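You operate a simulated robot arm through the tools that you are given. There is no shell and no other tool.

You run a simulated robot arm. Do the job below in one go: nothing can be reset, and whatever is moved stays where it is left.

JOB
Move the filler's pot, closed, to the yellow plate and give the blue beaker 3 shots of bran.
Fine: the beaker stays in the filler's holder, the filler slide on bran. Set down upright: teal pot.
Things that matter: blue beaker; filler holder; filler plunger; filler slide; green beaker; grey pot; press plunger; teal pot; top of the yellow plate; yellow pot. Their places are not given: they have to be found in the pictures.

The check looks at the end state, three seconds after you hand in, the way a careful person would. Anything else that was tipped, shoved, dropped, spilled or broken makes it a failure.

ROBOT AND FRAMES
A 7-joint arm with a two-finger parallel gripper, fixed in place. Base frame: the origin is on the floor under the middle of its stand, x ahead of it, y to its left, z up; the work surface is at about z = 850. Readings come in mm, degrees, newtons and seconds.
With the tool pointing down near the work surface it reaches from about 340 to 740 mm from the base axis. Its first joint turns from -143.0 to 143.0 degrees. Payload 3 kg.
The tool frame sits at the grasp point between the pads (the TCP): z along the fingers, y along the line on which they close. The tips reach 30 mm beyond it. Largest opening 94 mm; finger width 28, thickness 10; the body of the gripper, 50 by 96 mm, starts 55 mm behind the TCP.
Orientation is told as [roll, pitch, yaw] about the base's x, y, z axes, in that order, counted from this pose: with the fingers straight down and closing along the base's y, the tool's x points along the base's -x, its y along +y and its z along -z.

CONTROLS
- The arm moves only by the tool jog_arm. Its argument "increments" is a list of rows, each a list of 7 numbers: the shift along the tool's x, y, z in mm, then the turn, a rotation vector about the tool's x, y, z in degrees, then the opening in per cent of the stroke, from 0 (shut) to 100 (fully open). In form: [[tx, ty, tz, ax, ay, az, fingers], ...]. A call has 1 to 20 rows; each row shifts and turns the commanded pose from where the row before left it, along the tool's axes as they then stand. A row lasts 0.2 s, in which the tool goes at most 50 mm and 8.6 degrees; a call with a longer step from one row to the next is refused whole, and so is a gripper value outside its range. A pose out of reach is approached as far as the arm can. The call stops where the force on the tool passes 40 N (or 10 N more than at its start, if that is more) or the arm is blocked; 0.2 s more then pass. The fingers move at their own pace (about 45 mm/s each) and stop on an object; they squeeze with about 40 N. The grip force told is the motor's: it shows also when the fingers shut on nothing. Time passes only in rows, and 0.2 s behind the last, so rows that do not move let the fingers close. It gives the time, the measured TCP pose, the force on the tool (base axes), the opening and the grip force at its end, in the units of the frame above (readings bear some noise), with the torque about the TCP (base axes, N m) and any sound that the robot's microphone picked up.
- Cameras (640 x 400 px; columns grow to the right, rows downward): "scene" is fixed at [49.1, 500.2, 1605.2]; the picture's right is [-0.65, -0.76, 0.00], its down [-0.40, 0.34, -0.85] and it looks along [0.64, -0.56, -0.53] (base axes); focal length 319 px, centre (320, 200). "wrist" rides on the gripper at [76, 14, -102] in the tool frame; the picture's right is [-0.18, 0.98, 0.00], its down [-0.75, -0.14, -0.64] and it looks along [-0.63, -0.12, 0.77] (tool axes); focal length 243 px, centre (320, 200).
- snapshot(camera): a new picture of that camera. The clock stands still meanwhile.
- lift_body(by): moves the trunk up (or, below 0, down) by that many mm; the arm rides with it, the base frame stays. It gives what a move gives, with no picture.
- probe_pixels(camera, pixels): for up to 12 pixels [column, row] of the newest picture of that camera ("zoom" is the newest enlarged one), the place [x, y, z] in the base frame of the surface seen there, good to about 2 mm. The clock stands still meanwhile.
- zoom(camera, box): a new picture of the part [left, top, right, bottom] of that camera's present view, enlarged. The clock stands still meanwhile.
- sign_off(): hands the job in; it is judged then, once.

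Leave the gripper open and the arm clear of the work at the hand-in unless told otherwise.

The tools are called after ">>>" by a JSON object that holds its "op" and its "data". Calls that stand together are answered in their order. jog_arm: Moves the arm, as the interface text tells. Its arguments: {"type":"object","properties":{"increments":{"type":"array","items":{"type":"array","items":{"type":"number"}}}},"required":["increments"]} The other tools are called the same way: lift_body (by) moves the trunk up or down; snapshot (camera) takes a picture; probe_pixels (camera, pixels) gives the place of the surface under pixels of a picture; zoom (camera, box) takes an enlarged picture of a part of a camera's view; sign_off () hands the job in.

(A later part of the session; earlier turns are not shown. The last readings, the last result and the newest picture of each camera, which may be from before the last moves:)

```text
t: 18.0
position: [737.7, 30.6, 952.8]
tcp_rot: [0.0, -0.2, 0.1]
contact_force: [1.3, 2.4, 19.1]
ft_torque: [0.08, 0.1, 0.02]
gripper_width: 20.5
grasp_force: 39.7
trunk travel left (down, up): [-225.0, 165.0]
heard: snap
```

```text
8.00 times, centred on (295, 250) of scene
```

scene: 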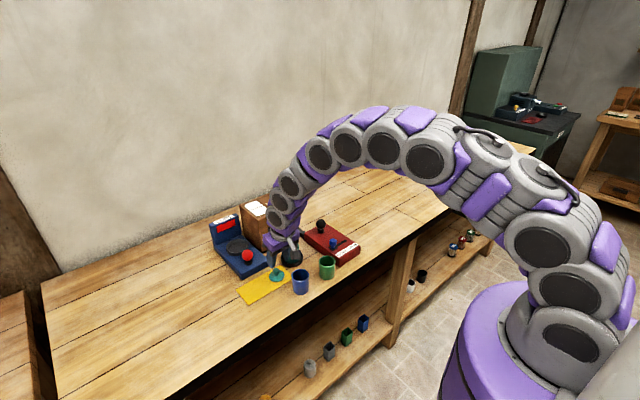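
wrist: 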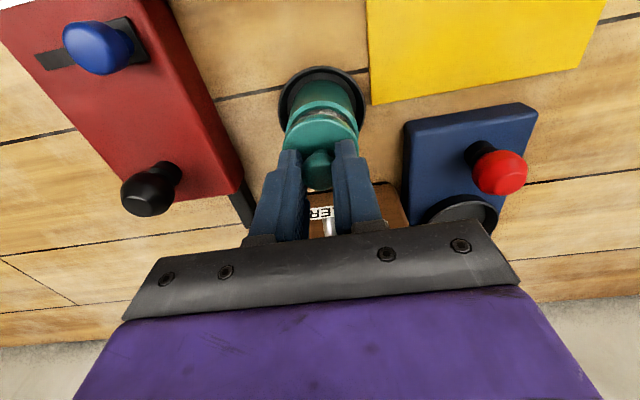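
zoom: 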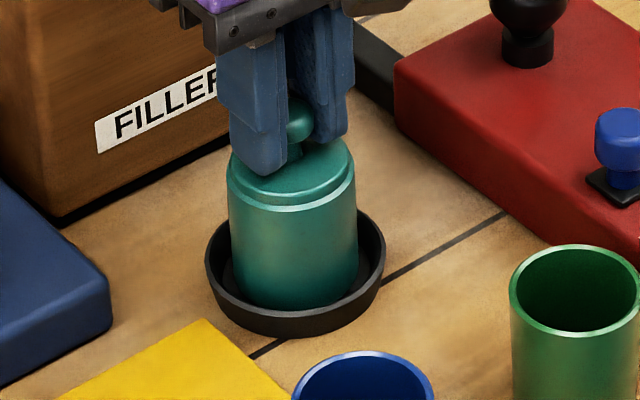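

A "snap" was heard with 19 N – the lid has snapped onto the pot, so it is closed. I release the knob (open to 45 %) and rise 70 mm.

>>> {"op": "jog_arm", "data": {"increments": [[0, 0, 0, 0, 0, 0, 45], [0, 0, 0, 0, 0, 0, 45], [0, 0, -10, 0, 0, 0, 45], [0, 0, -20, 0, 0, 0, 45], [0, 0, -40, 0, 0, 0, 45], [0, 0, 0, 0, 0, 0, 100]]}}

>>> {"op": "zoom", "data": {"camera": "scene", "box": [260, 200, 340, 280]}}

>>> {"op": "snapshot", "data": {"camera": "wrist"}}

```text
t: 19.4
position: [740.3, 31.7, 1020.7]
tcp_rot: [-0.1, 0.0, -0.1]
contact_force: [0.1, -0.3, -0.4]
ft_torque: [0.01, -0.03, 0.01]
gripper_width: 77.0
grasp_force: 0.0
trunk travel left (down, up): [-225.0, 165.0]
```

```text
5.00 times, centred on (300, 240) of scene
```

zoom: 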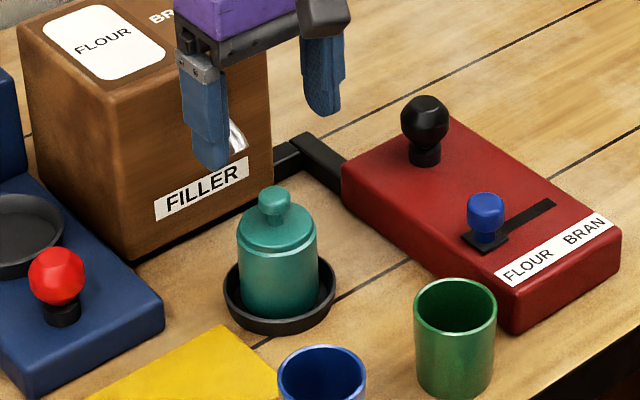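

```text
taken
```

wrist: 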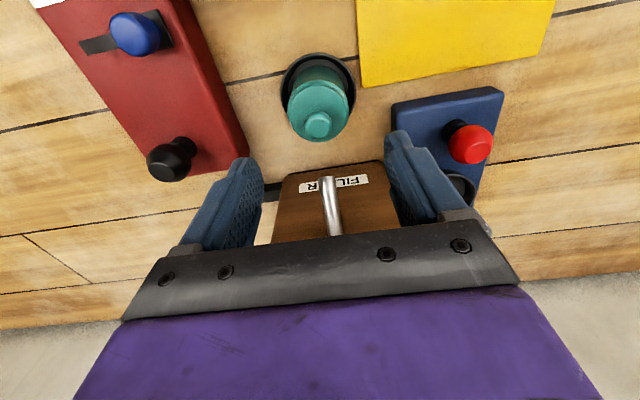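

The closed pot stands in the holder with the lid seated. I probe the spout tip at (330,180), the filler face, the holder and pot now.

>>> {"op": "zoom", "data": {"camera": "wrist", "box": [250, 40, 400, 240]}}

>>> {"op": "probe_pixels", "data": {"camera": "wrist", "pixels": [[330, 181], [331, 195], [332, 215], [333, 232], [305, 190], [350, 182], [317, 125], [308, 123], [327, 123], [290, 103], [346, 100], [317, 80]]}}

>>> {"op": "probe_pixels", "data": {"camera": "wrist", "pixels": [[318, 55], [283, 85], [354, 78], [320, 62], [288, 120], [345, 120], [318, 137], [174, 160], [135, 35], [85, 43], [270, 230], [385, 170]]}}

```text
2.00 times, centred on (325, 140) of wrist
```

zoom: 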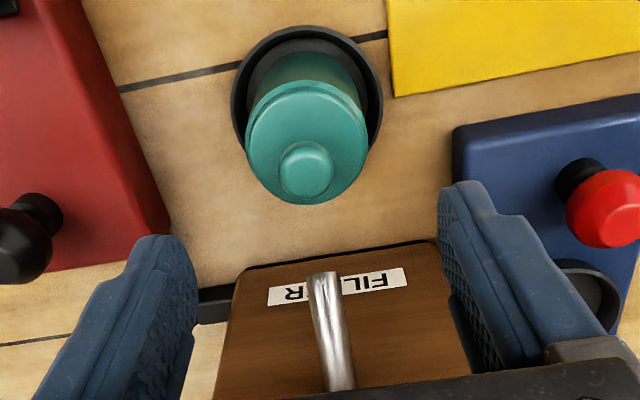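

```text
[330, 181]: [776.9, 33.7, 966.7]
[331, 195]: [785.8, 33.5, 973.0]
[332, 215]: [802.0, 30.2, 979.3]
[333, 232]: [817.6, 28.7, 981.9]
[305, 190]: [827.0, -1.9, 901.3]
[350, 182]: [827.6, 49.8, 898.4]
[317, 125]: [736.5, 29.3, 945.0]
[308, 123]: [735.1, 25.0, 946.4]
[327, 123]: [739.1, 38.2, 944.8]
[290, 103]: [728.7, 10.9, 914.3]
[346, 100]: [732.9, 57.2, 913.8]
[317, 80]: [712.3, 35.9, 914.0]
```

```text
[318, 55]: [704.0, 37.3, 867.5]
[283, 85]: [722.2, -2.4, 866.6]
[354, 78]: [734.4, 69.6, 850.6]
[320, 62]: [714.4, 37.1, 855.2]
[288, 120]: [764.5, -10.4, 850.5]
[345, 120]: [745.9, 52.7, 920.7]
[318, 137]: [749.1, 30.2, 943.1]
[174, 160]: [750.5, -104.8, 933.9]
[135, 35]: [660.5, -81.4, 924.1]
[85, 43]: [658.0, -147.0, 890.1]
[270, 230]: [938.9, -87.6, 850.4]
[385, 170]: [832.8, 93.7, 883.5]
```

Spout tip is at x≈773–777, z≈964, y≈33 (between my open fingers, ahead of them). Knob top at z≈945. I tilt 20° outward (so the gripper body leans away from the spout), with the fingers open at y≈31±47, and descend partway around the pot.

>>> {"op": "jog_arm", "data": {"increments": [[0, 0, 0, 0, -6.67, 0, 100], [0, 0, 0, 0, -6.67, 0, 100], [0, 0, 0, 0, -6.66, 0, 100], [10.5, -0.3, 27.5, 0, 0, 0, 100], [10.5, -0.3, 27.5, 0, 0, 0, 100], [10.5, -0.4, 27.5, 0, 0, 0, 100], [0, 0, 0, 0, 0, 0, 100]]}}

>>> {"op": "zoom", "data": {"camera": "scene", "box": [250, 200, 340, 290]}}

>>> {"op": "snapshot", "data": {"camera": "wrist"}}

```text
t: 21.0
position: [735.7, 28.9, 933.1]
tcp_rot: [0.0, -20.1, 0.1]
contact_force: [0.4, 0.4, 0.0]
ft_torque: [0.02, -0.01, 0.02]
gripper_width: 94.0
grasp_force: 0.1
trunk travel left (down, up): [-225.0, 165.0]
```

```text
4.44 times, centred on (295, 245) of scene
```

zoom: 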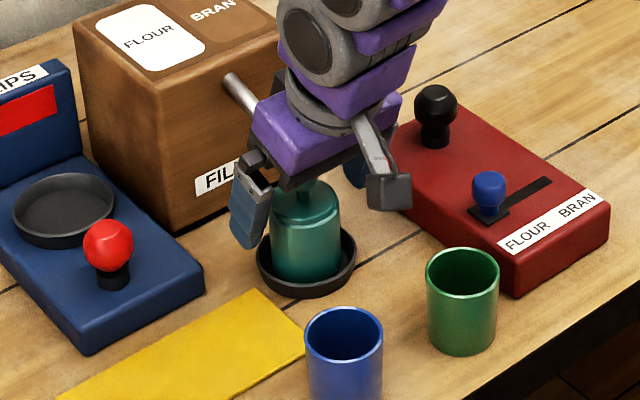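

```text
taken
```

wrist: 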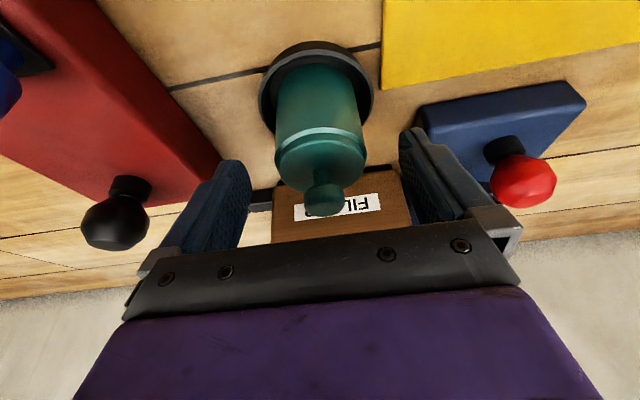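

Fingers straddle the pot, clear of everything. I go the last 30 mm down to TCP z≈903 (tips just over the holder's rim) and close on the pot body.

>>> {"op": "jog_arm", "data": {"increments": [[4.8, 0.7, 14.2, 0, 0, 0, 100], [4.8, 0.6, 14.2, 0, 0, 0, 100], [0, 0, 0, 0, 0, 0, 100]]}}

>>> {"op": "zoom", "data": {"camera": "scene", "box": [250, 200, 340, 290]}}

>>> {"op": "snapshot", "data": {"camera": "wrist"}}

```text
t: 21.8
position: [737.0, 29.9, 904.9]
tcp_rot: [-0.1, -20.0, 0.2]
contact_force: [-0.4, -0.1, 0.4]
ft_torque: [0.01, 0.04, 0.02]
gripper_width: 94.0
grasp_force: 0.0
trunk travel left (down, up): [-225.0, 165.0]
```

```text
4.44 times, centred on (295, 245) of scene
```

zoom: 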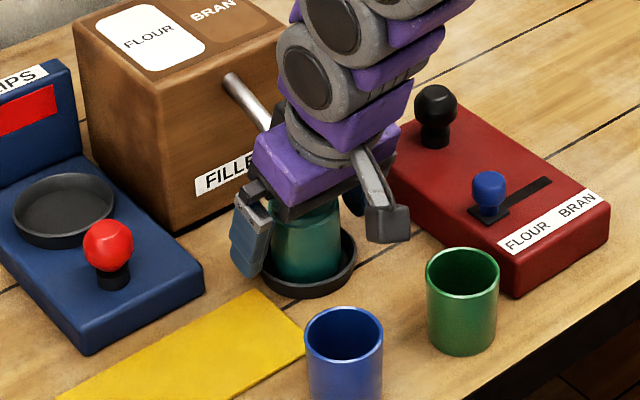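

```text
taken
```

wrist: 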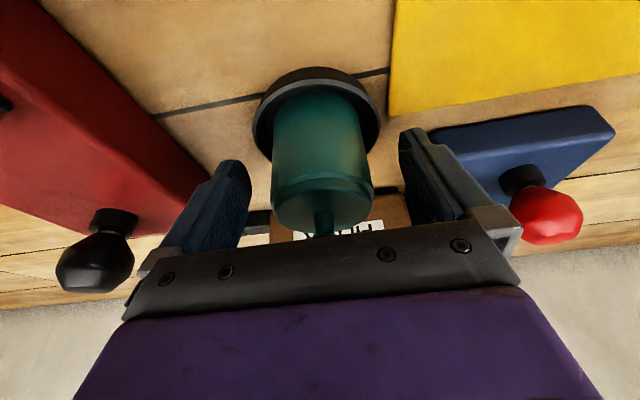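

In place with no contact. I close on the pot body.

>>> {"op": "jog_arm", "data": {"increments": [[0, 0, 0, 0, 0, 0, 0], [0, 0, 0, 0, 0, 0, 0], [0, 0, 0, 0, 0, 0, 0], [0, 0, 0, 0, 0, 0, 0], [0, 0, 0, 0, 0, 0, 0]]}}

```text
t: 23.0
position: [737.0, 30.3, 905.1]
tcp_rot: [-0.1, -20.1, 0.1]
contact_force: [-0.1, 0.4, 0.3]
ft_torque: [0.08, 0.02, -0.01]
gripper_width: 54.1
grasp_force: 40.1
trunk travel left (down, up): [-225.0, 165.0]
```

Gripped at 54 mm. I lift 20 mm straight up, then pull back and up away from the spout.

>>> {"op": "jog_arm", "data": {"increments": [[-1.7, 0, -4.7, 0, 0, 0, 0], [-1.7, 0, -4.7, 0, 0, 0, 0], [-3.4, 0, -9.4, 0, 0, 0, 0], [6.83, 0, -10.45, 0, 0, 0, 0], [6.83, 0, -10.45, 0, 0, 0, 0], [6.83, 0, -10.45, 0, 0, 0, 0], [6.83, 0, -10.45, 0, 0, 0, 0], [0, 0, 0, 0, 0, 0, 0]]}}

>>> {"op": "zoom", "data": {"camera": "scene", "box": [240, 190, 350, 300]}}

>>> {"op": "snapshot", "data": {"camera": "wrist"}}

```text
t: 24.8
position: [697.7, 30.1, 952.5]
tcp_rot: [-0.1, -20.1, 0.1]
contact_force: [0.2, 0.0, -5.9]
ft_torque: [-0.03, 0.03, 0.03]
gripper_width: 53.9
grasp_force: 40.2
trunk travel left (down, up): [-225.0, 165.0]
```

```text
3.64 times, centred on (295, 245) of scene
```

zoom: 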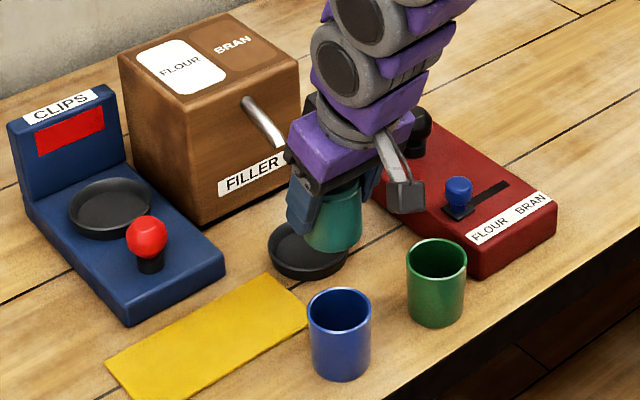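

```text
taken
```

wrist: 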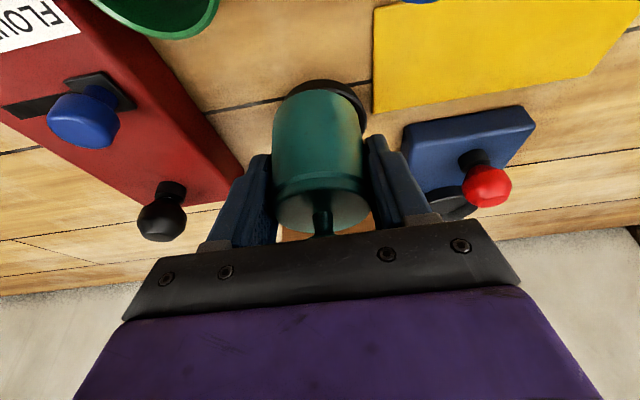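

Pot is held upright (5.9 N). Now I carry it sideways to over the yellow plate's middle, about (704,160).

>>> {"op": "jog_arm", "data": {"increments": [[-0.8, 15, 0.3, 0, 0, 0, 0], [-1.5, 25, 0.5, 0, 0, 0, 0], [-1.5, 25, 0.5, 0, 0, 0, 0], [-1.5, 25, 0.5, 0, 0, 0, 0], [-0.9, 25, 0.4, 0, 0, 0, 0], [-0.4, 15, 0.2, 0, 0, 0, 0], [0, 0, 0, 0, 0, 0, 0]]}}

>>> {"op": "zoom", "data": {"camera": "scene", "box": [220, 200, 330, 310]}}

>>> {"op": "snapshot", "data": {"camera": "wrist"}}

```text
t: 26.4
position: [707.0, 160.7, 951.4]
tcp_rot: [-0.1, -20.1, 0.1]
contact_force: [-0.1, 0.2, -5.4]
ft_torque: [0.0, 0.02, 0.02]
gripper_width: 54.0
grasp_force: 40.0
trunk travel left (down, up): [-225.0, 165.0]
```

```text
3.64 times, centred on (275, 255) of scene
```

zoom: 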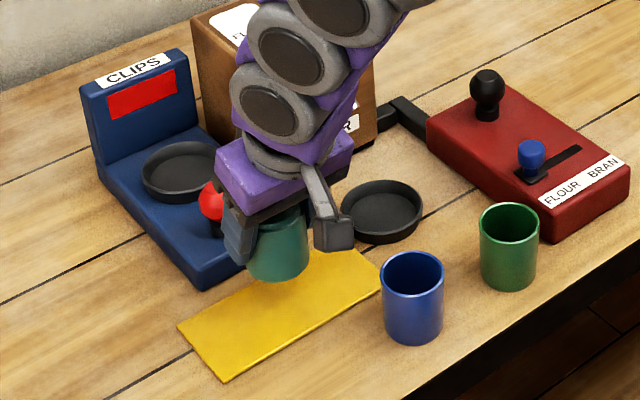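

```text
taken
```

wrist: 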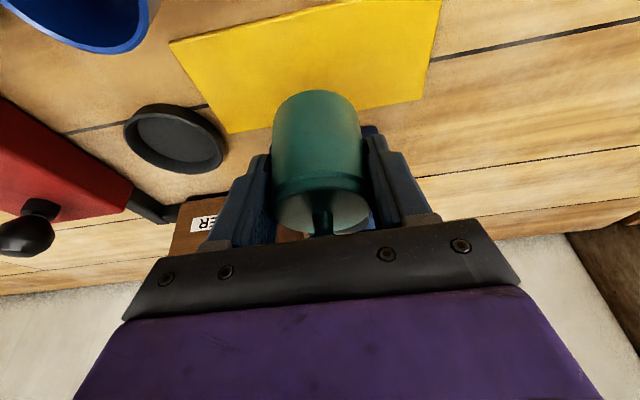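

Over the plate. I lower 40 mm (and 2 mm back in x), leaving ~7 mm, then look.

>>> {"op": "jog_arm", "data": {"increments": [[5.2, 0, 12.3, 0, 0, 0, 0], [5.2, 0, 12.3, 0, 0, 0, 0], [5.2, 0, 12.3, 0, 0, 0, 0], [0, 0, 0, 0, 0, 0, 0]]}}

>>> {"op": "zoom", "data": {"camera": "scene", "box": [220, 220, 310, 310]}}

```text
t: 27.4
position: [702.8, 159.8, 912.8]
tcp_rot: [-0.1, -20.0, 0.1]
contact_force: [-1.0, -0.1, -5.3]
ft_torque: [-0.03, 0.02, 0.01]
gripper_width: 53.9
grasp_force: 39.6
trunk travel left (down, up): [-225.0, 165.0]
```

```text
4.44 times, centred on (265, 265) of scene
```

zoom: 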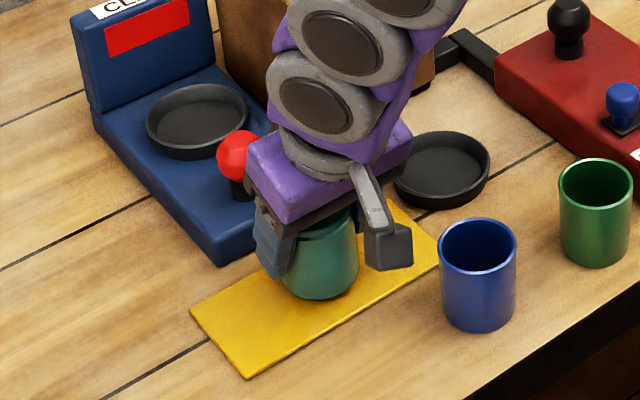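

Well placed above the plate. I lower in small steps to touch.

>>> {"op": "jog_arm", "data": {"increments": [[0.7, 0, 1.9, 0, 0, 0, 0], [0.7, 0, 1.9, 0, 0, 0, 0], [0.34, 0, 0.94, 0, 0, 0, 0], [0.34, 0, 0.94, 0, 0, 0, 0], [0, 0, 0, 0, 0, 0, 0]]}}

```text
t: 28.6
position: [703.4, 160.2, 906.3]
tcp_rot: [-0.2, -20.0, 0.1]
contact_force: [-0.1, 0.6, -5.7]
ft_torque: [-0.02, 0.03, -0.01]
gripper_width: 53.7
grasp_force: 39.9
trunk travel left (down, up): [-225.0, 165.0]
```

>>> {"op": "jog_arm", "data": {"increments": [[0.25, 0, 0.7, 0, 0, 0, 0], [0.25, 0, 0.7, 0, 0, 0, 0], [0, 0, 0, 0, 0, 0, 0]]}}

```text
t: 29.4
position: [704.5, 160.5, 905.5]
tcp_rot: [-0.1, -20.0, 0.2]
contact_force: [-0.1, -0.1, -4.0]
ft_torque: [0.03, 0.0, 0.0]
gripper_width: 53.5
grasp_force: 39.7
trunk travel left (down, up): [-225.0, 165.0]
```

The load drops from −5.7 to −4.0 N: it is just touching. A bit more.

>>> {"op": "jog_arm", "data": {"increments": [[0.17, 0, 0.47, 0, 0, 0, 0], [0, 0, 0, 0, 0, 0, 0]]}}

```text
t: 30.0
position: [703.4, 161.3, 905.1]
tcp_rot: [0.0, -20.0, 0.1]
contact_force: [-0.3, 1.7, 2.4]
ft_torque: [0.08, 0.21, -0.05]
gripper_width: 54.0
grasp_force: 40.3
trunk travel left (down, up): [-225.0, 165.0]
```

The pot rests on the plate (+2.4 N). I open fully and rise straight up 90 mm.

>>> {"op": "jog_arm", "data": {"increments": [[0, 0, 0, 0, 0, 0, 100], [0, 0, 0, 0, 0, 0, 100], [0, 0, 0, 0, 0, 0, 100], [-5, 0, -13.7, 0, 0, 0, 100], [-10, 0, -27.5, 0, 0, 0, 100], [-10, 0, -27.5, 0, 0, 0, 100], [-8, 0, -22, 0, 0, 0, 100]]}}

>>> {"op": "zoom", "data": {"camera": "scene", "box": [220, 200, 330, 310]}}

>>> {"op": "snapshot", "data": {"camera": "wrist"}}

```text
t: 31.6
position: [702.4, 160.0, 1000.9]
tcp_rot: [-0.1, -20.1, 0.1]
contact_force: [-0.3, -1.4, 0.5]
ft_torque: [0.0, -0.01, 0.01]
gripper_width: 93.8
grasp_force: 0.1
trunk travel left (down, up): [-225.0, 165.0]
```

```text
3.64 times, centred on (275, 255) of scene
```

zoom: 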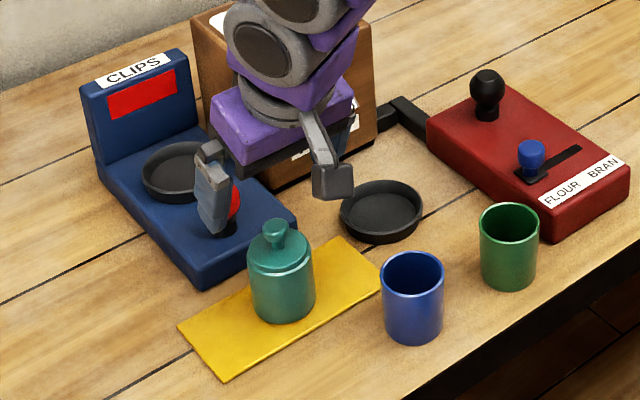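

```text
taken
```

wrist: 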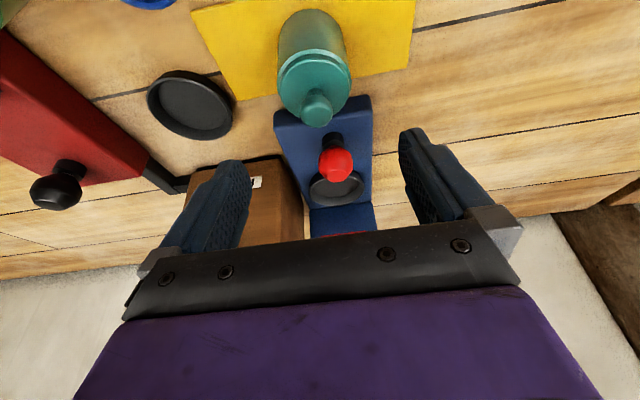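

The closed pot stands upright on the plate. Now I measure the empty holder at wrist (190,105).

>>> {"op": "zoom", "data": {"camera": "wrist", "box": [130, 50, 250, 150]}}

>>> {"op": "probe_pixels", "data": {"camera": "zoom", "pixels": [[240, 240], [72, 200], [412, 240], [230, 85], [240, 352], [110, 110], [370, 330], [100, 210], [380, 240], [230, 120], [240, 320], [130, 300]]}}

>>> {"op": "zoom", "data": {"camera": "scene", "box": [300, 230, 350, 290]}}

>>> {"op": "zoom", "data": {"camera": "scene", "box": [260, 230, 340, 300]}}

```text
4.00 times, centred on (190, 100) of wrist
```

zoom: 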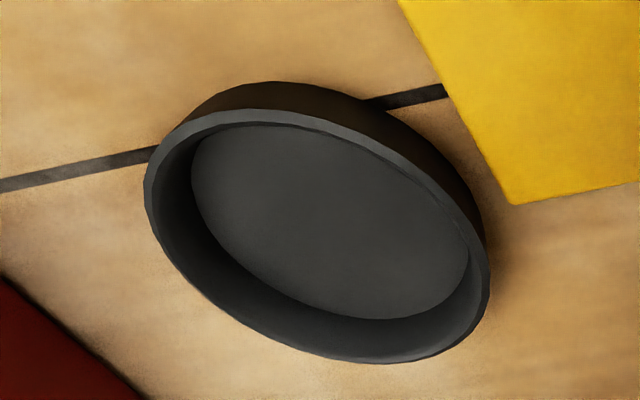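

```text
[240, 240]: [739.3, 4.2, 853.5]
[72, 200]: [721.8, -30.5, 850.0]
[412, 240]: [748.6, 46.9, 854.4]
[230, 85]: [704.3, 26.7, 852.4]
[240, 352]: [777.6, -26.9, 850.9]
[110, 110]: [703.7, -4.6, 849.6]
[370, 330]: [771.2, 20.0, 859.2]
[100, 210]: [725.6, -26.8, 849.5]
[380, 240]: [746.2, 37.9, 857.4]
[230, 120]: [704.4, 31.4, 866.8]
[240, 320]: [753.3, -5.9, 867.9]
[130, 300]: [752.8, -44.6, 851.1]
```

```text
6.67 times, centred on (325, 260) of scene
```

zoom: 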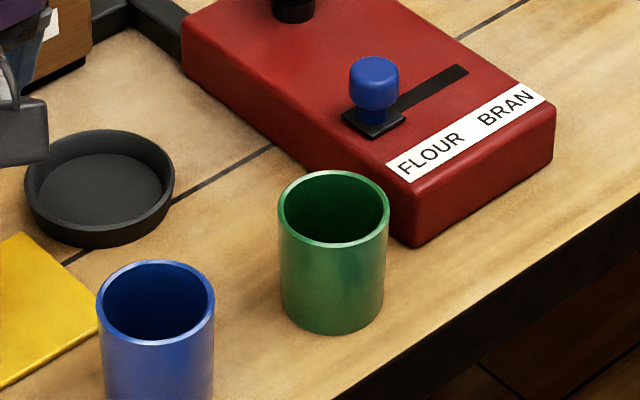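

```text
5.71 times, centred on (300, 265) of scene
```

zoom: 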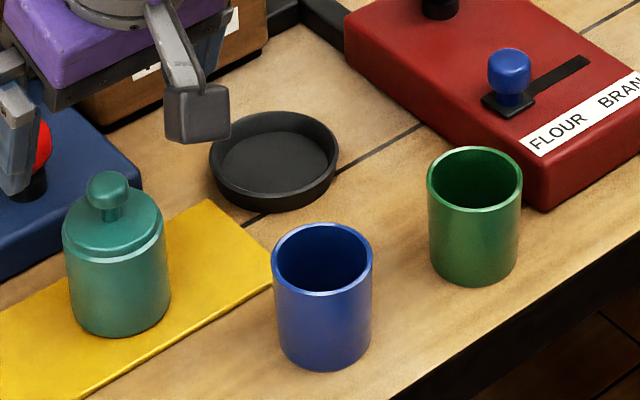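

Holder centre ≈ (739,30), rim z≈867, floor ≈855. Blue beaker centre ≈ (614.5,90), Ø≈53, rim z≈911. I move above the blue beaker, keeping the 20° tilt, and look again.

>>> {"op": "jog_arm", "data": {"increments": [[20.7, -17.5, -7.5, 0, 0, 0, 100], [20.7, -17.5, -7.5, 0, 0, 0, 100], [20.7, -17.5, -7.5, 0, 0, 0, 100], [20.7, -17.5, -7.5, 0, 0, 0, 100], [0, 0, 0, 0, 0, 0, 100]]}}

>>> {"op": "snapshot", "data": {"camera": "wrist"}}

>>> {"op": "zoom", "data": {"camera": "scene", "box": [230, 190, 360, 310]}}

```text
t: 32.8
position: [614.1, 91.3, 1002.1]
tcp_rot: [0.0, -20.0, -0.1]
contact_force: [0.8, -0.9, 0.2]
ft_torque: [-0.03, 0.0, -0.01]
gripper_width: 93.8
grasp_force: 0.0
trunk travel left (down, up): [-225.0, 165.0]
```

```text
taken
```

wrist: 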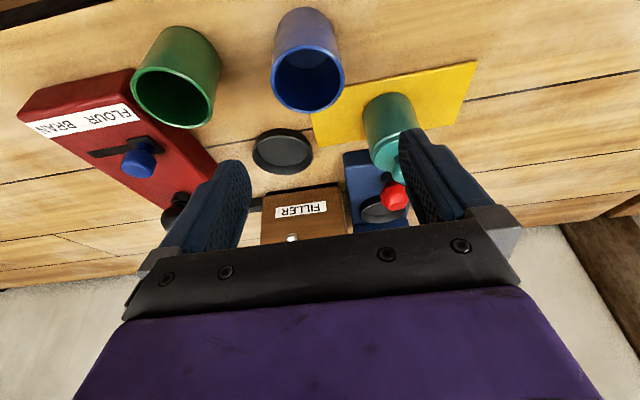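

```text
3.33 times, centred on (295, 250) of scene
```

zoom: 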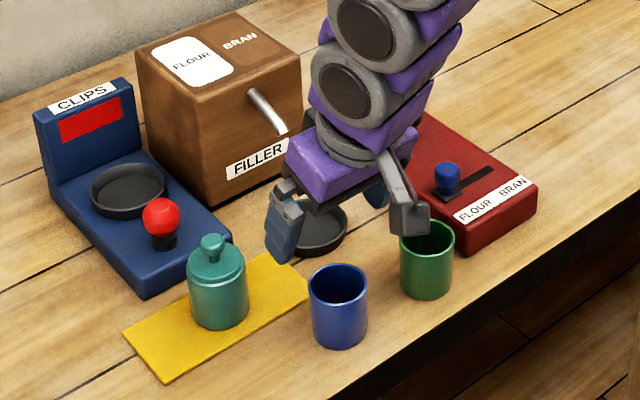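

I probe the blue beaker's rim in this view for a precise centre.

>>> {"op": "zoom", "data": {"camera": "wrist", "box": [255, 0, 365, 120]}}

>>> {"op": "probe_pixels", "data": {"camera": "zoom", "pixels": [[206, 260], [350, 140], [424, 230], [400, 300], [320, 365], [240, 330], [270, 165], [205, 245], [425, 245], [300, 155], [390, 165], [290, 358]]}}

```text
3.33 times, centred on (310, 60) of wrist
```

zoom: 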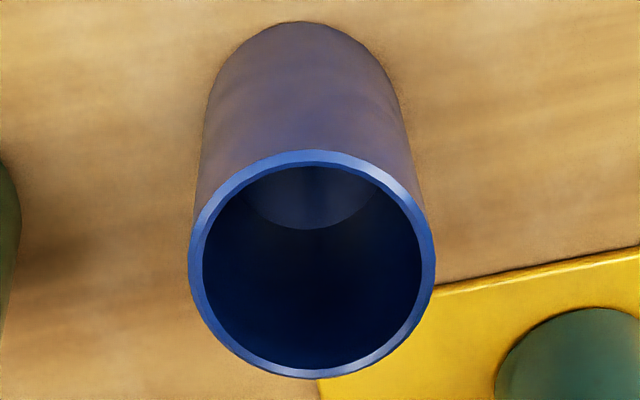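

```text
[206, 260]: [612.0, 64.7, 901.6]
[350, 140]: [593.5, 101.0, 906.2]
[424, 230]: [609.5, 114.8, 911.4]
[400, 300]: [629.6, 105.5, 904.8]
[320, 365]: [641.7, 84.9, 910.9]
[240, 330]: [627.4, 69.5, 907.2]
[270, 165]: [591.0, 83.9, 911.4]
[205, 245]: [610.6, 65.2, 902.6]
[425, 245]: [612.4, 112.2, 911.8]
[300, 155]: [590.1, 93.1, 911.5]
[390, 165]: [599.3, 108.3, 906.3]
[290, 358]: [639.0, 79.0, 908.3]
```

Beaker centre ≈ (615.5,89.2). I descend straight down around it; the green beaker's edge (y≈17) stays ~15 mm off the right finger.

>>> {"op": "jog_arm", "data": {"increments": [[8.4, -0.4, 24.1, 0, 0, 0, 100], [8.4, -0.4, 24.1, 0, 0, 0, 100], [8.4, -0.4, 24.1, 0, 0, 0, 100], [0, 0, 0, 0, 0, 0, 100]]}}

>>> {"op": "snapshot", "data": {"camera": "wrist"}}

>>> {"op": "zoom", "data": {"camera": "scene", "box": [250, 210, 350, 310]}}

```text
t: 33.8
position: [617.7, 89.0, 926.6]
tcp_rot: [0.0, -20.1, 0.2]
contact_force: [0.6, 0.2, 0.4]
ft_torque: [-0.05, 0.01, -0.02]
gripper_width: 93.7
grasp_force: 0.2
trunk travel left (down, up): [-225.0, 165.0]
```

```text
taken
```

wrist: 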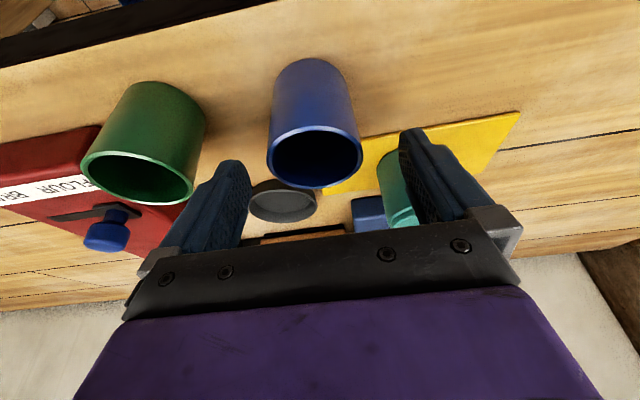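

```text
4.00 times, centred on (300, 260) of scene
```

zoom: 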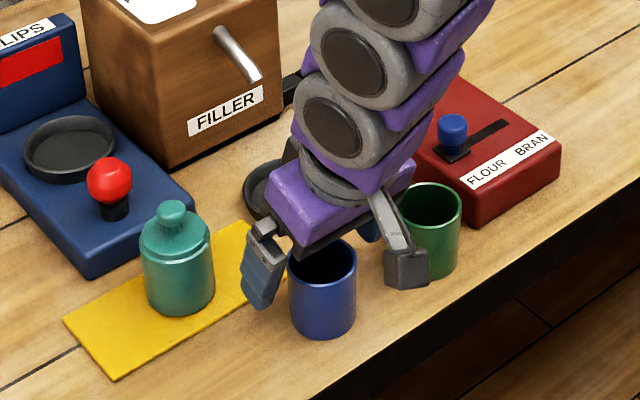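

Good alignment. Final 26 mm down, then close.

>>> {"op": "jog_arm", "data": {"increments": [[4.6, -0.3, 12.2, 0, 0, 0, 100], [4.6, 0, 12.2, 0, 0, 0, 100], [0, 0, 0, 0, 0, 0, 100], [0, 0, 0, 0, 0, 0, 0], [0, 0, 0, 0, 0, 0, 0], [0, 0, 0, 0, 0, 0, 0], [0, 0, 0, 0, 0, 0, 0], [0, 0, 0, 0, 0, 0, 0]]}}

>>> {"op": "zoom", "data": {"camera": "scene", "box": [250, 210, 350, 310]}}

```text
t: 35.6
position: [616.5, 89.6, 899.9]
tcp_rot: [0.1, -20.1, 0.0]
contact_force: [1.0, -1.1, 2.7]
ft_torque: [0.06, -0.08, 0.0]
gripper_width: 52.8
grasp_force: 40.2
trunk travel left (down, up): [-225.0, 165.0]
```

```text
4.00 times, centred on (300, 260) of scene
```

zoom: 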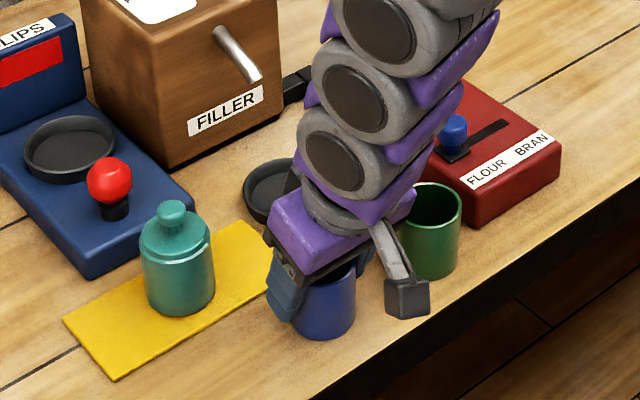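

Gripped at 52.8 mm. I lift 50 mm and carry the beaker toward the holder along the reverse of the pot's path, stopping at (697,30,952).

>>> {"op": "jog_arm", "data": {"increments": [[-2.85, 0, -7.8, 0, 0, 0, 0], [-6.8, 0, -18.8, 0, 0, 0, 0], [-7.45, 0, -20.4, 0, 0, 0, 0], [-19.1, -14.8, 6.4, 0, 0, 0, 0], [-19.1, -14.8, 6.4, 0, 0, 0, 0], [-19.1, -14.8, 6.4, 0, 0, 0, 0], [-19.1, -14.8, 6.4, 0, 0, 0, 0], [0, 0, 0, 0, 0, 0, 0]]}}

>>> {"op": "zoom", "data": {"camera": "scene", "box": [240, 190, 350, 300]}}

>>> {"op": "snapshot", "data": {"camera": "wrist"}}

```text
t: 37.4
position: [697.8, 29.6, 954.1]
tcp_rot: [0.0, -20.0, 0.1]
contact_force: [0.3, -0.6, -0.7]
ft_torque: [0.01, -0.02, 0.01]
gripper_width: 52.9
grasp_force: 40.2
trunk travel left (down, up): [-225.0, 165.0]
```

```text
3.64 times, centred on (295, 245) of scene
```

zoom: 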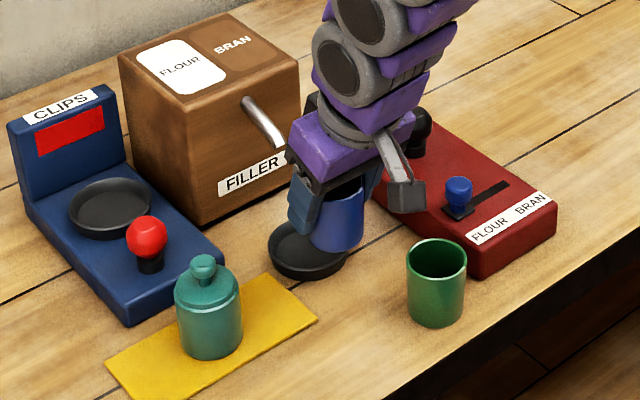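

```text
taken
```

wrist: 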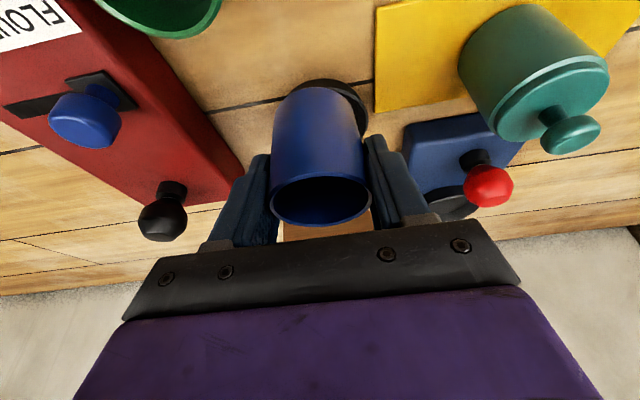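

Beaker is held upright. I go in and down to above the holder (739.5,30, z 925), then lower to 908.

>>> {"op": "jog_arm", "data": {"increments": [[-7.3, 0.2, 10.4, 0, 0, 0, 0], [-7.3, 0.2, 10.4, 0, 0, 0, 0], [-7.3, 0.1, 10.4, 0, 0, 0, 0], [-7.3, 0, 10.4, 0, 0, 0, 0], [0, 0, 0, 0, 0, 0, 0]]}}

>>> {"op": "zoom", "data": {"camera": "scene", "box": [260, 215, 330, 285]}}

>>> {"op": "snapshot", "data": {"camera": "wrist"}}

```text
t: 38.6
position: [737.8, 29.9, 923.6]
tcp_rot: [0.0, -20.1, 0.0]
contact_force: [-0.7, -0.2, -1.2]
ft_torque: [-0.01, 0.0, -0.01]
gripper_width: 53.0
grasp_force: 40.1
trunk travel left (down, up): [-225.0, 165.0]
```

```text
5.71 times, centred on (295, 250) of scene
```

zoom: 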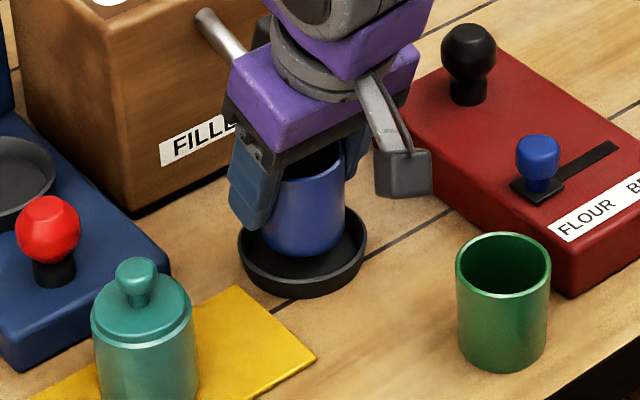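

```text
taken
```

wrist: 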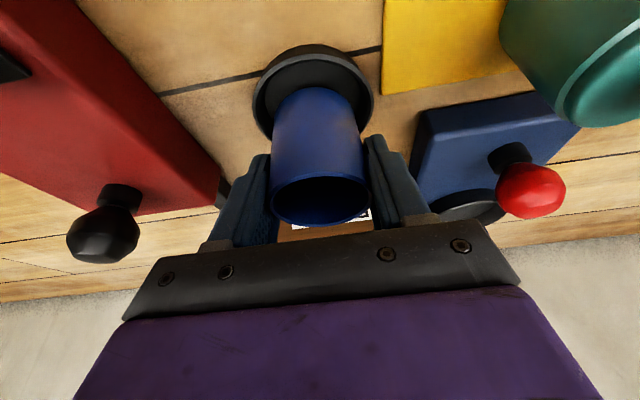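

Beaker and holder are concentric in the scene view. I lower 14 mm, then in small steps.

>>> {"op": "jog_arm", "data": {"increments": [[2.0, 0, 6.6, 0, 0, 0, 0], [2.0, 0, 6.6, 0, 0, 0, 0], [0.7, 0, 1.9, 0, 0, 0, 0], [0, 0, 0, 0, 0, 0, 0]]}}

>>> {"op": "zoom", "data": {"camera": "scene", "box": [260, 215, 330, 285]}}

```text
t: 39.6
position: [739.4, 30.7, 907.6]
tcp_rot: [0.0, -20.0, 0.2]
contact_force: [-0.2, -0.1, -2.5]
ft_torque: [-0.01, 0.01, -0.01]
gripper_width: 53.1
grasp_force: 39.8
trunk travel left (down, up): [-225.0, 165.0]
```

```text
5.71 times, centred on (295, 250) of scene
```

zoom: 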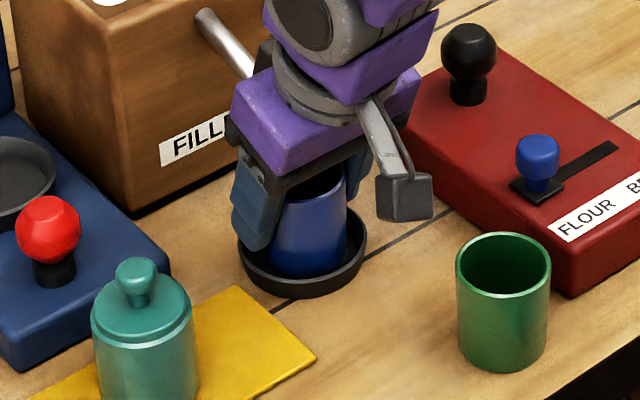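

Nearly down; small steps until the touch.

>>> {"op": "jog_arm", "data": {"increments": [[0.34, 0, 0.94, 0, 0, 0, 0], [0.34, 0, 0.94, 0, 0, 0, 0], [0, 0, 0, 0, 0, 0, 0]]}}

```text
t: 40.4
position: [739.5, 30.4, 903.9]
tcp_rot: [0.0, -19.9, 0.1]
contact_force: [-0.2, -0.6, -0.9]
ft_torque: [0.0, 0.02, 0.0]
gripper_width: 52.9
grasp_force: 40.1
trunk travel left (down, up): [-225.0, 165.0]
```

>>> {"op": "jog_arm", "data": {"increments": [[0.2, 0, 0.5, 0, 0, 0, 0], [0.2, 0, 0.5, 0, 0, 0, 0], [0, 0, 0, 0, 0, 0, 0]]}}

```text
t: 41.2
position: [738.9, 28.8, 903.7]
tcp_rot: [0.0, -20.1, 0.1]
contact_force: [0.3, -1.1, 3.8]
ft_torque: [0.06, -0.07, -0.02]
gripper_width: 52.8
grasp_force: 40.1
trunk travel left (down, up): [-225.0, 165.0]
```

Touching (+3.8 N). I open slightly to let go, rise a few mm so the tips clear the holder rim, then open fully and rise.

>>> {"op": "jog_arm", "data": {"increments": [[0, 0, 0, 0, 0, 0, 64], [0, 0, 0, 0, 0, 0, 64], [-0.7, 0, -1.9, 0, 0, 0, 64], [-0.7, 0, -1.9, 0, 0, 0, 64], [0, 0, 0, 0, 0, 0, 100], [0, 0, 0, 0, 0, 0, 100], [0, 0, 0, 0, 0, 0, 100], [-6.8, 0, -18.8, 0, 0, 0, 100], [-6.8, 0, -18.8, 0, 0, 0, 100], [0, 0, 0, 0, 0, 0, 100]]}}

>>> {"op": "zoom", "data": {"camera": "scene", "box": [260, 205, 340, 285]}}

>>> {"op": "snapshot", "data": {"camera": "wrist"}}

```text
t: 43.4
position: [738.3, 30.4, 947.2]
tcp_rot: [0.0, -20.1, 0.1]
contact_force: [-0.3, 0.8, -0.3]
ft_torque: [0.01, 0.03, 0.0]
gripper_width: 94.1
grasp_force: 0.1
trunk travel left (down, up): [-225.0, 165.0]
```

```text
5.00 times, centred on (300, 245) of scene
```

zoom: 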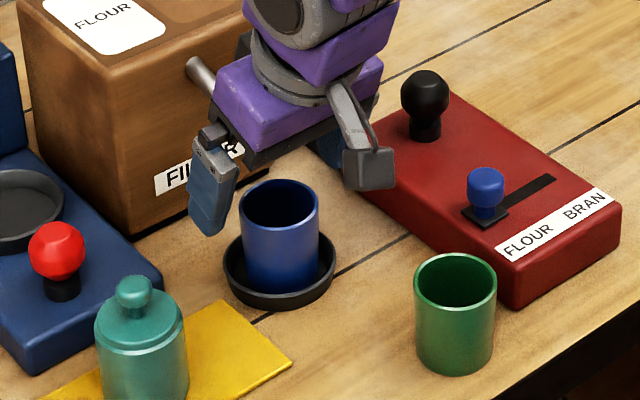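

```text
taken
```

wrist: 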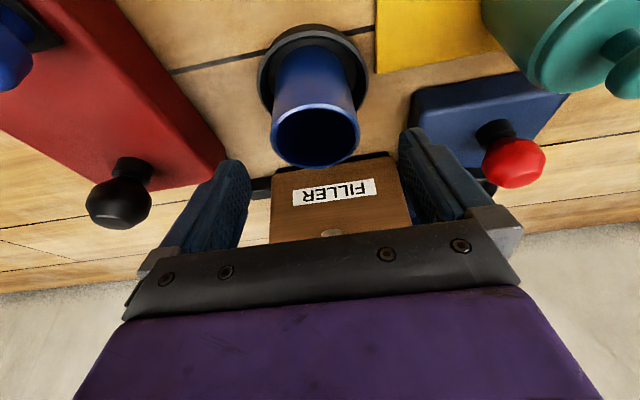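

The beaker stands in the holder, centred. I back out away from the spout and up, straighten the tool, and go above the blue slide knob at about (657,−84).

>>> {"op": "jog_arm", "data": {"increments": [[10, 0, -21.4, 0, 0, 0, 100], [10, 0, -21.4, 0, 0, 0, 100], [10, 0, -21.4, 0, 0, 0, 100], [0, 0, 0, 0, 6.67, 0, 100], [0, 0, 0, 0, 6.67, 0, 100], [0, 0, 0, 0, 6.66, 0, 100], [7.7, -28.5, -1, 0, 0, 0, 60], [7.7, -28.5, -1, 0, 0, 0, 60], [7.7, -28.5, -1, 0, 0, 0, 60], [7.7, -28.5, 0, 0, 0, 0, 60], [0, 0, 0, 0, 0, 0, 60]]}}

>>> {"op": "snapshot", "data": {"camera": "wrist"}}

>>> {"op": "zoom", "data": {"camera": "scene", "box": [230, 180, 380, 310]}}

```text
t: 45.8
position: [657.2, -83.8, 1001.7]
tcp_rot: [0.0, 0.0, 0.1]
contact_force: [-0.4, 0.9, -0.4]
ft_torque: [0.0, 0.0, 0.02]
gripper_width: 56.5
grasp_force: 0.0
trunk travel left (down, up): [-225.0, 165.0]
```

```text
taken
```

wrist: 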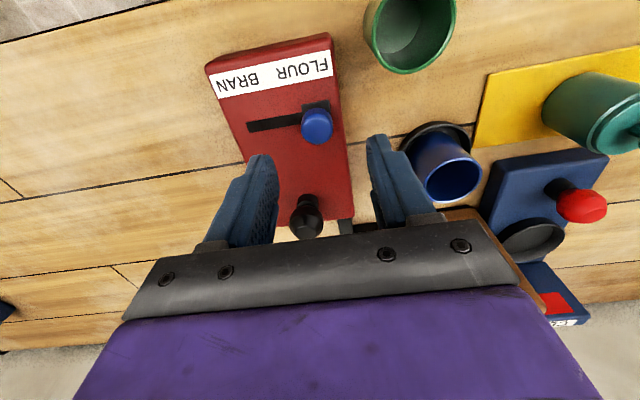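

```text
3.08 times, centred on (305, 245) of scene
```

zoom: 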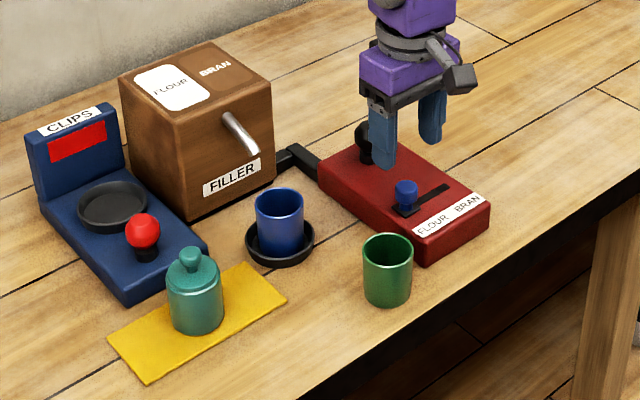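

Above the slide. I zoom on the slide in the wrist view and probe knob, slot ends, labels and the plunger.

>>> {"op": "zoom", "data": {"camera": "wrist", "box": [200, 40, 380, 240]}}

>>> {"op": "probe_pixels", "data": {"camera": "wrist", "pixels": [[317, 127], [302, 125], [332, 125], [317, 140], [317, 112], [250, 126], [297, 118], [325, 105], [305, 70], [238, 82], [307, 220], [230, 160]]}}

>>> {"op": "probe_pixels", "data": {"camera": "wrist", "pixels": [[306, 214], [292, 218], [322, 218], [307, 230], [306, 200], [206, 70], [330, 33], [351, 215], [345, 130], [270, 126], [317, 120], [285, 110]]}}

```text
2.00 times, centred on (290, 140) of wrist
```

zoom: 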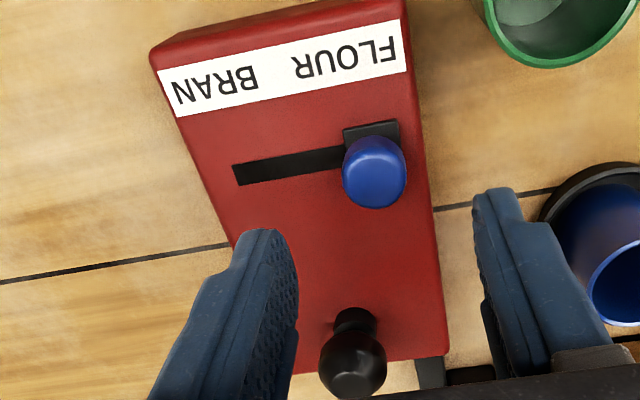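

```text
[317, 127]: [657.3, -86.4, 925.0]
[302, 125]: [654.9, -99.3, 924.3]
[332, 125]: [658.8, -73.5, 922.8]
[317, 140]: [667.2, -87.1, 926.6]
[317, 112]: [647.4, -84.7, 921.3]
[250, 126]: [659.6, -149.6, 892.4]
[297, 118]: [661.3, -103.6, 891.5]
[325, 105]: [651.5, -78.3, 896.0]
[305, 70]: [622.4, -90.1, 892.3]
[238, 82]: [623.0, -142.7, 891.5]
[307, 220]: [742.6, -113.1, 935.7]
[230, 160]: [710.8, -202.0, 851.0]
```

```text
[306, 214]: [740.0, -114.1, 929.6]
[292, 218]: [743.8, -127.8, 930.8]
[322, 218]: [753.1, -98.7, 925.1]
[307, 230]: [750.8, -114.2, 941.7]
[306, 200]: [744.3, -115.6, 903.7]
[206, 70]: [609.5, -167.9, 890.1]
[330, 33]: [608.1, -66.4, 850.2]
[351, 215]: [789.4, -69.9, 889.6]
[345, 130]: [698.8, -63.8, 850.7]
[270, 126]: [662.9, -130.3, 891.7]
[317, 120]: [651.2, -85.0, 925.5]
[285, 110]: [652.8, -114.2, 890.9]
```

Slide knob: centre ≈ (657,−86.5), Ø≈26, top z≈926; slot runs to y≈−149. Filler plunger ball ≈ (752,−113), top z≈942. I descend over the slide knob with 56 mm opening and close on it.

>>> {"op": "jog_arm", "data": {"increments": [[0, -1.2, 30, 0, 0, 0, 60], [0, -1.2, 25, 0, 0, 0, 60], [0, 0, 20, 0, 0, 0, 60], [0, 0, 0, 0, 0, 0, 60]]}}

>>> {"op": "zoom", "data": {"camera": "scene", "box": [290, 190, 380, 280]}}

>>> {"op": "snapshot", "data": {"camera": "wrist"}}

```text
t: 46.8
position: [657.4, -85.7, 925.2]
tcp_rot: [0.0, 0.0, -0.1]
contact_force: [0.1, 0.6, 0.1]
ft_torque: [0.01, 0.0, 0.0]
gripper_width: 56.3
grasp_force: 0.0
trunk travel left (down, up): [-225.0, 165.0]
```

```text
4.44 times, centred on (335, 235) of scene
```

zoom: 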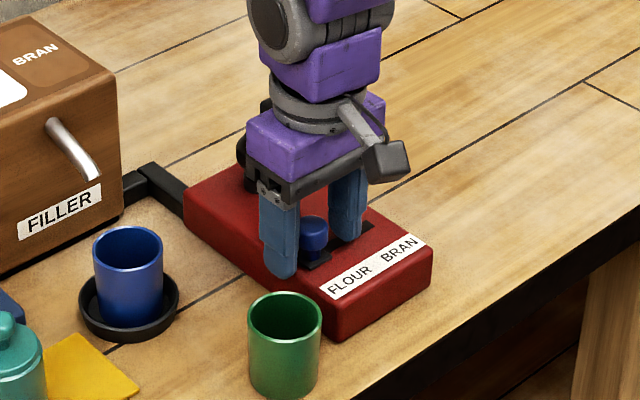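

```text
taken
```

wrist: 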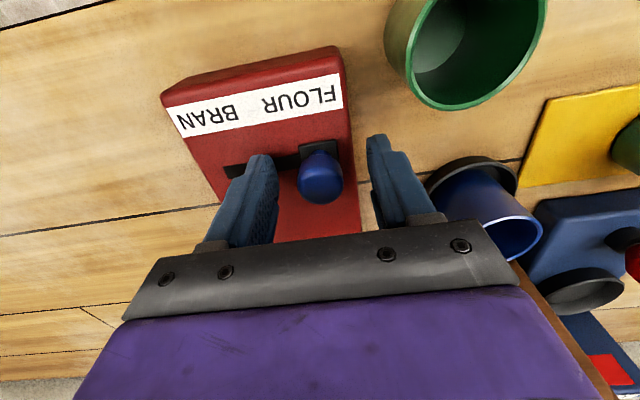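

Knob is between the fingers. I close on it.

>>> {"op": "jog_arm", "data": {"increments": [[0, 0, 0, 0, 0, 0, 0], [0, 0, 0, 0, 0, 0, 0], [0, 0, 0, 0, 0, 0, 0], [0, 0, 0, 0, 0, 0, 0]]}}

```text
t: 47.8
position: [657.9, -87.8, 925.8]
tcp_rot: [0.0, 0.0, 0.0]
contact_force: [-1.1, -0.6, 0.3]
ft_torque: [-0.03, 0.09, 0.01]
gripper_width: 25.3
grasp_force: 44.9
trunk travel left (down, up): [-225.0, 165.0]
```

Gripped at 25.3 mm. Now I slide it toward BRAN (−y) in 5 mm steps, 35 mm first.

>>> {"op": "jog_arm", "data": {"increments": [[0, -5, 0, 0, 0, 0, 0], [0, -5, 0, 0, 0, 0, 0], [0, -5, 0, 0, 0, 0, 0], [0, -5, 0, 0, 0, 0, 0], [0, -5, 0, 0, 0, 0, 0], [0, -5, 0, 0, 0, 0, 0], [0, -5, 0, 0, 0, 0, 0], [0, 0, 0, 0, 0, 0, 0]]}}

>>> {"op": "zoom", "data": {"camera": "scene", "box": [290, 190, 380, 280]}}

>>> {"op": "snapshot", "data": {"camera": "wrist"}}

```text
t: 49.6
position: [657.8, -122.3, 924.6]
tcp_rot: [0.0, 0.0, 0.0]
contact_force: [-4.3, -0.4, -0.3]
ft_torque: [0.02, 1.01, 0.01]
gripper_width: 25.4
grasp_force: 45.6
trunk travel left (down, up): [-225.0, 165.0]
```

```text
4.44 times, centred on (335, 235) of scene
```

zoom: 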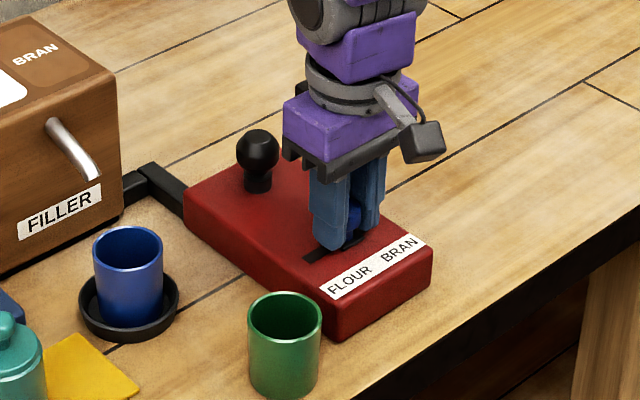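

```text
taken
```

wrist: 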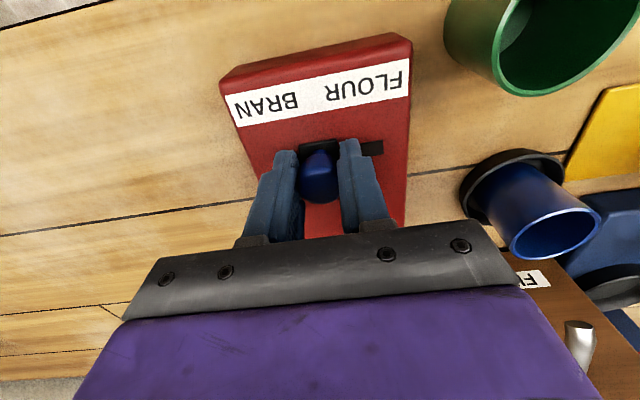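

The slide follows, moved ~35 mm. A small side force (−4 N in x) shows; I bias slightly −x and continue toward the end in 3 mm steps.

>>> {"op": "jog_arm", "data": {"increments": [[0.5, -3, 0, 0, 0, 0, 0], [0.3, -3, 0, 0, 0, 0, 0], [0.2, -3, 0, 0, 0, 0, 0], [0, -3, 0, 0, 0, 0, 0], [0, 0, 0, 0, 0, 0, 0]]}}

>>> {"op": "snapshot", "data": {"camera": "wrist"}}

```text
t: 50.8
position: [657.1, -134.5, 925.4]
tcp_rot: [0.0, -0.2, 0.1]
contact_force: [2.9, 1.2, 2.0]
ft_torque: [-0.02, -0.36, 0.05]
gripper_width: 25.5
grasp_force: 45.0
trunk travel left (down, up): [-225.0, 165.0]
```

```text
taken
```

wrist: 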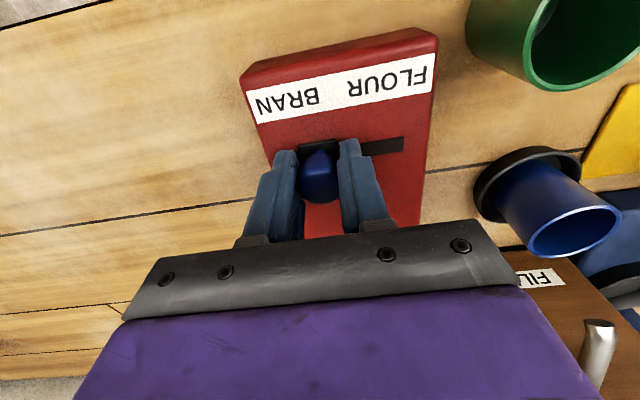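

At y≈−134.5, still free. I continue in 2 mm steps to feel the end stop.

>>> {"op": "jog_arm", "data": {"increments": [[-0.2, -2, 0, 0, 0, 0, 0], [0, -2, 0, 0, 0, 0, 0], [0, 0, 0, 0, 0, 0, 0]]}}

```text
t: 51.6
position: [657.7, -138.6, 925.9]
tcp_rot: [-0.1, -0.1, 0.0]
contact_force: [5.8, 0.3, 2.5]
ft_torque: [-0.04, -0.79, -0.08]
gripper_width: 25.4
grasp_force: 45.7
trunk travel left (down, up): [-225.0, 165.0]
```

Still no stop at y≈−138.6 (only a side force +5.8 N in x, which I relieve with +0.45 mm). Two more small steps.

>>> {"op": "jog_arm", "data": {"increments": [[-0.45, -1.5, 0, 0, 0, 0, 0], [0, -1.5, 0, 0, 0, 0, 0], [0, 0, 0, 0, 0, 0, 0]]}}

>>> {"op": "zoom", "data": {"camera": "wrist", "box": [220, 20, 460, 230]}}

>>> {"op": "zoom", "data": {"camera": "scene", "box": [310, 200, 380, 270]}}

```text
t: 52.4
position: [658.2, -141.9, 925.4]
tcp_rot: [0.1, -0.1, -0.1]
contact_force: [5.8, 0.9, 1.5]
ft_torque: [-0.02, -0.18, -0.01]
gripper_width: 25.3
grasp_force: 45.1
trunk travel left (down, up): [-225.0, 165.0]
```

```text
1.90 times, centred on (340, 125) of wrist
```

zoom: 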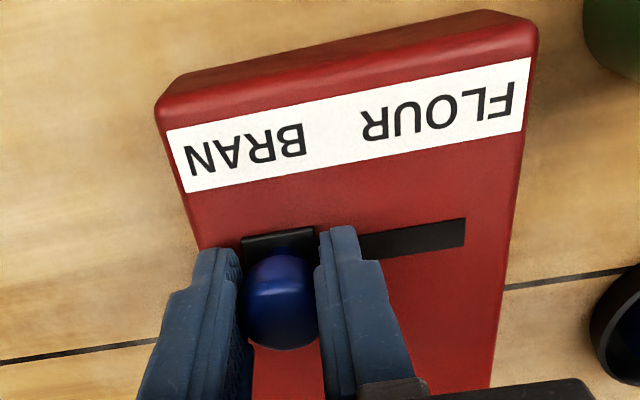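

```text
5.71 times, centred on (345, 235) of scene
```

zoom: 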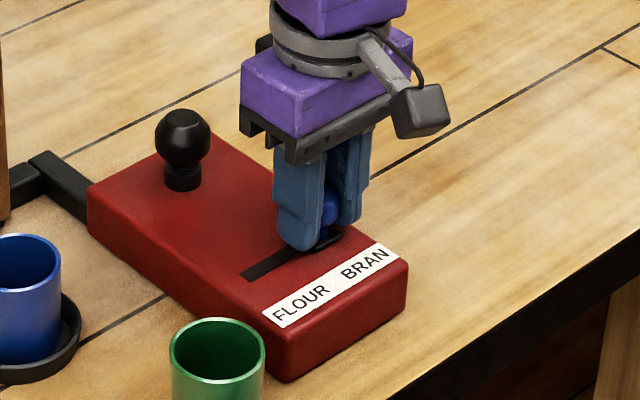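

By the labels the slide has travelled about as far as FLOUR→BRAN (≈52–54 mm). I push a bit more to feel for the stop.

>>> {"op": "jog_arm", "data": {"increments": [[-0.4, -1.5, 0, 0, 0, 0, 0], [0, -1.5, 0, 0, 0, 0, 0], [0, 0, 0, 0, 0, 0, 0]]}}

```text
t: 53.2
position: [658.2, -144.3, 924.5]
tcp_rot: [0.0, 0.0, 0.2]
contact_force: [2.7, 0.3, 2.3]
ft_torque: [-0.03, 0.17, 0.07]
gripper_width: 25.6
grasp_force: 44.4
trunk travel left (down, up): [-225.0, 165.0]
```

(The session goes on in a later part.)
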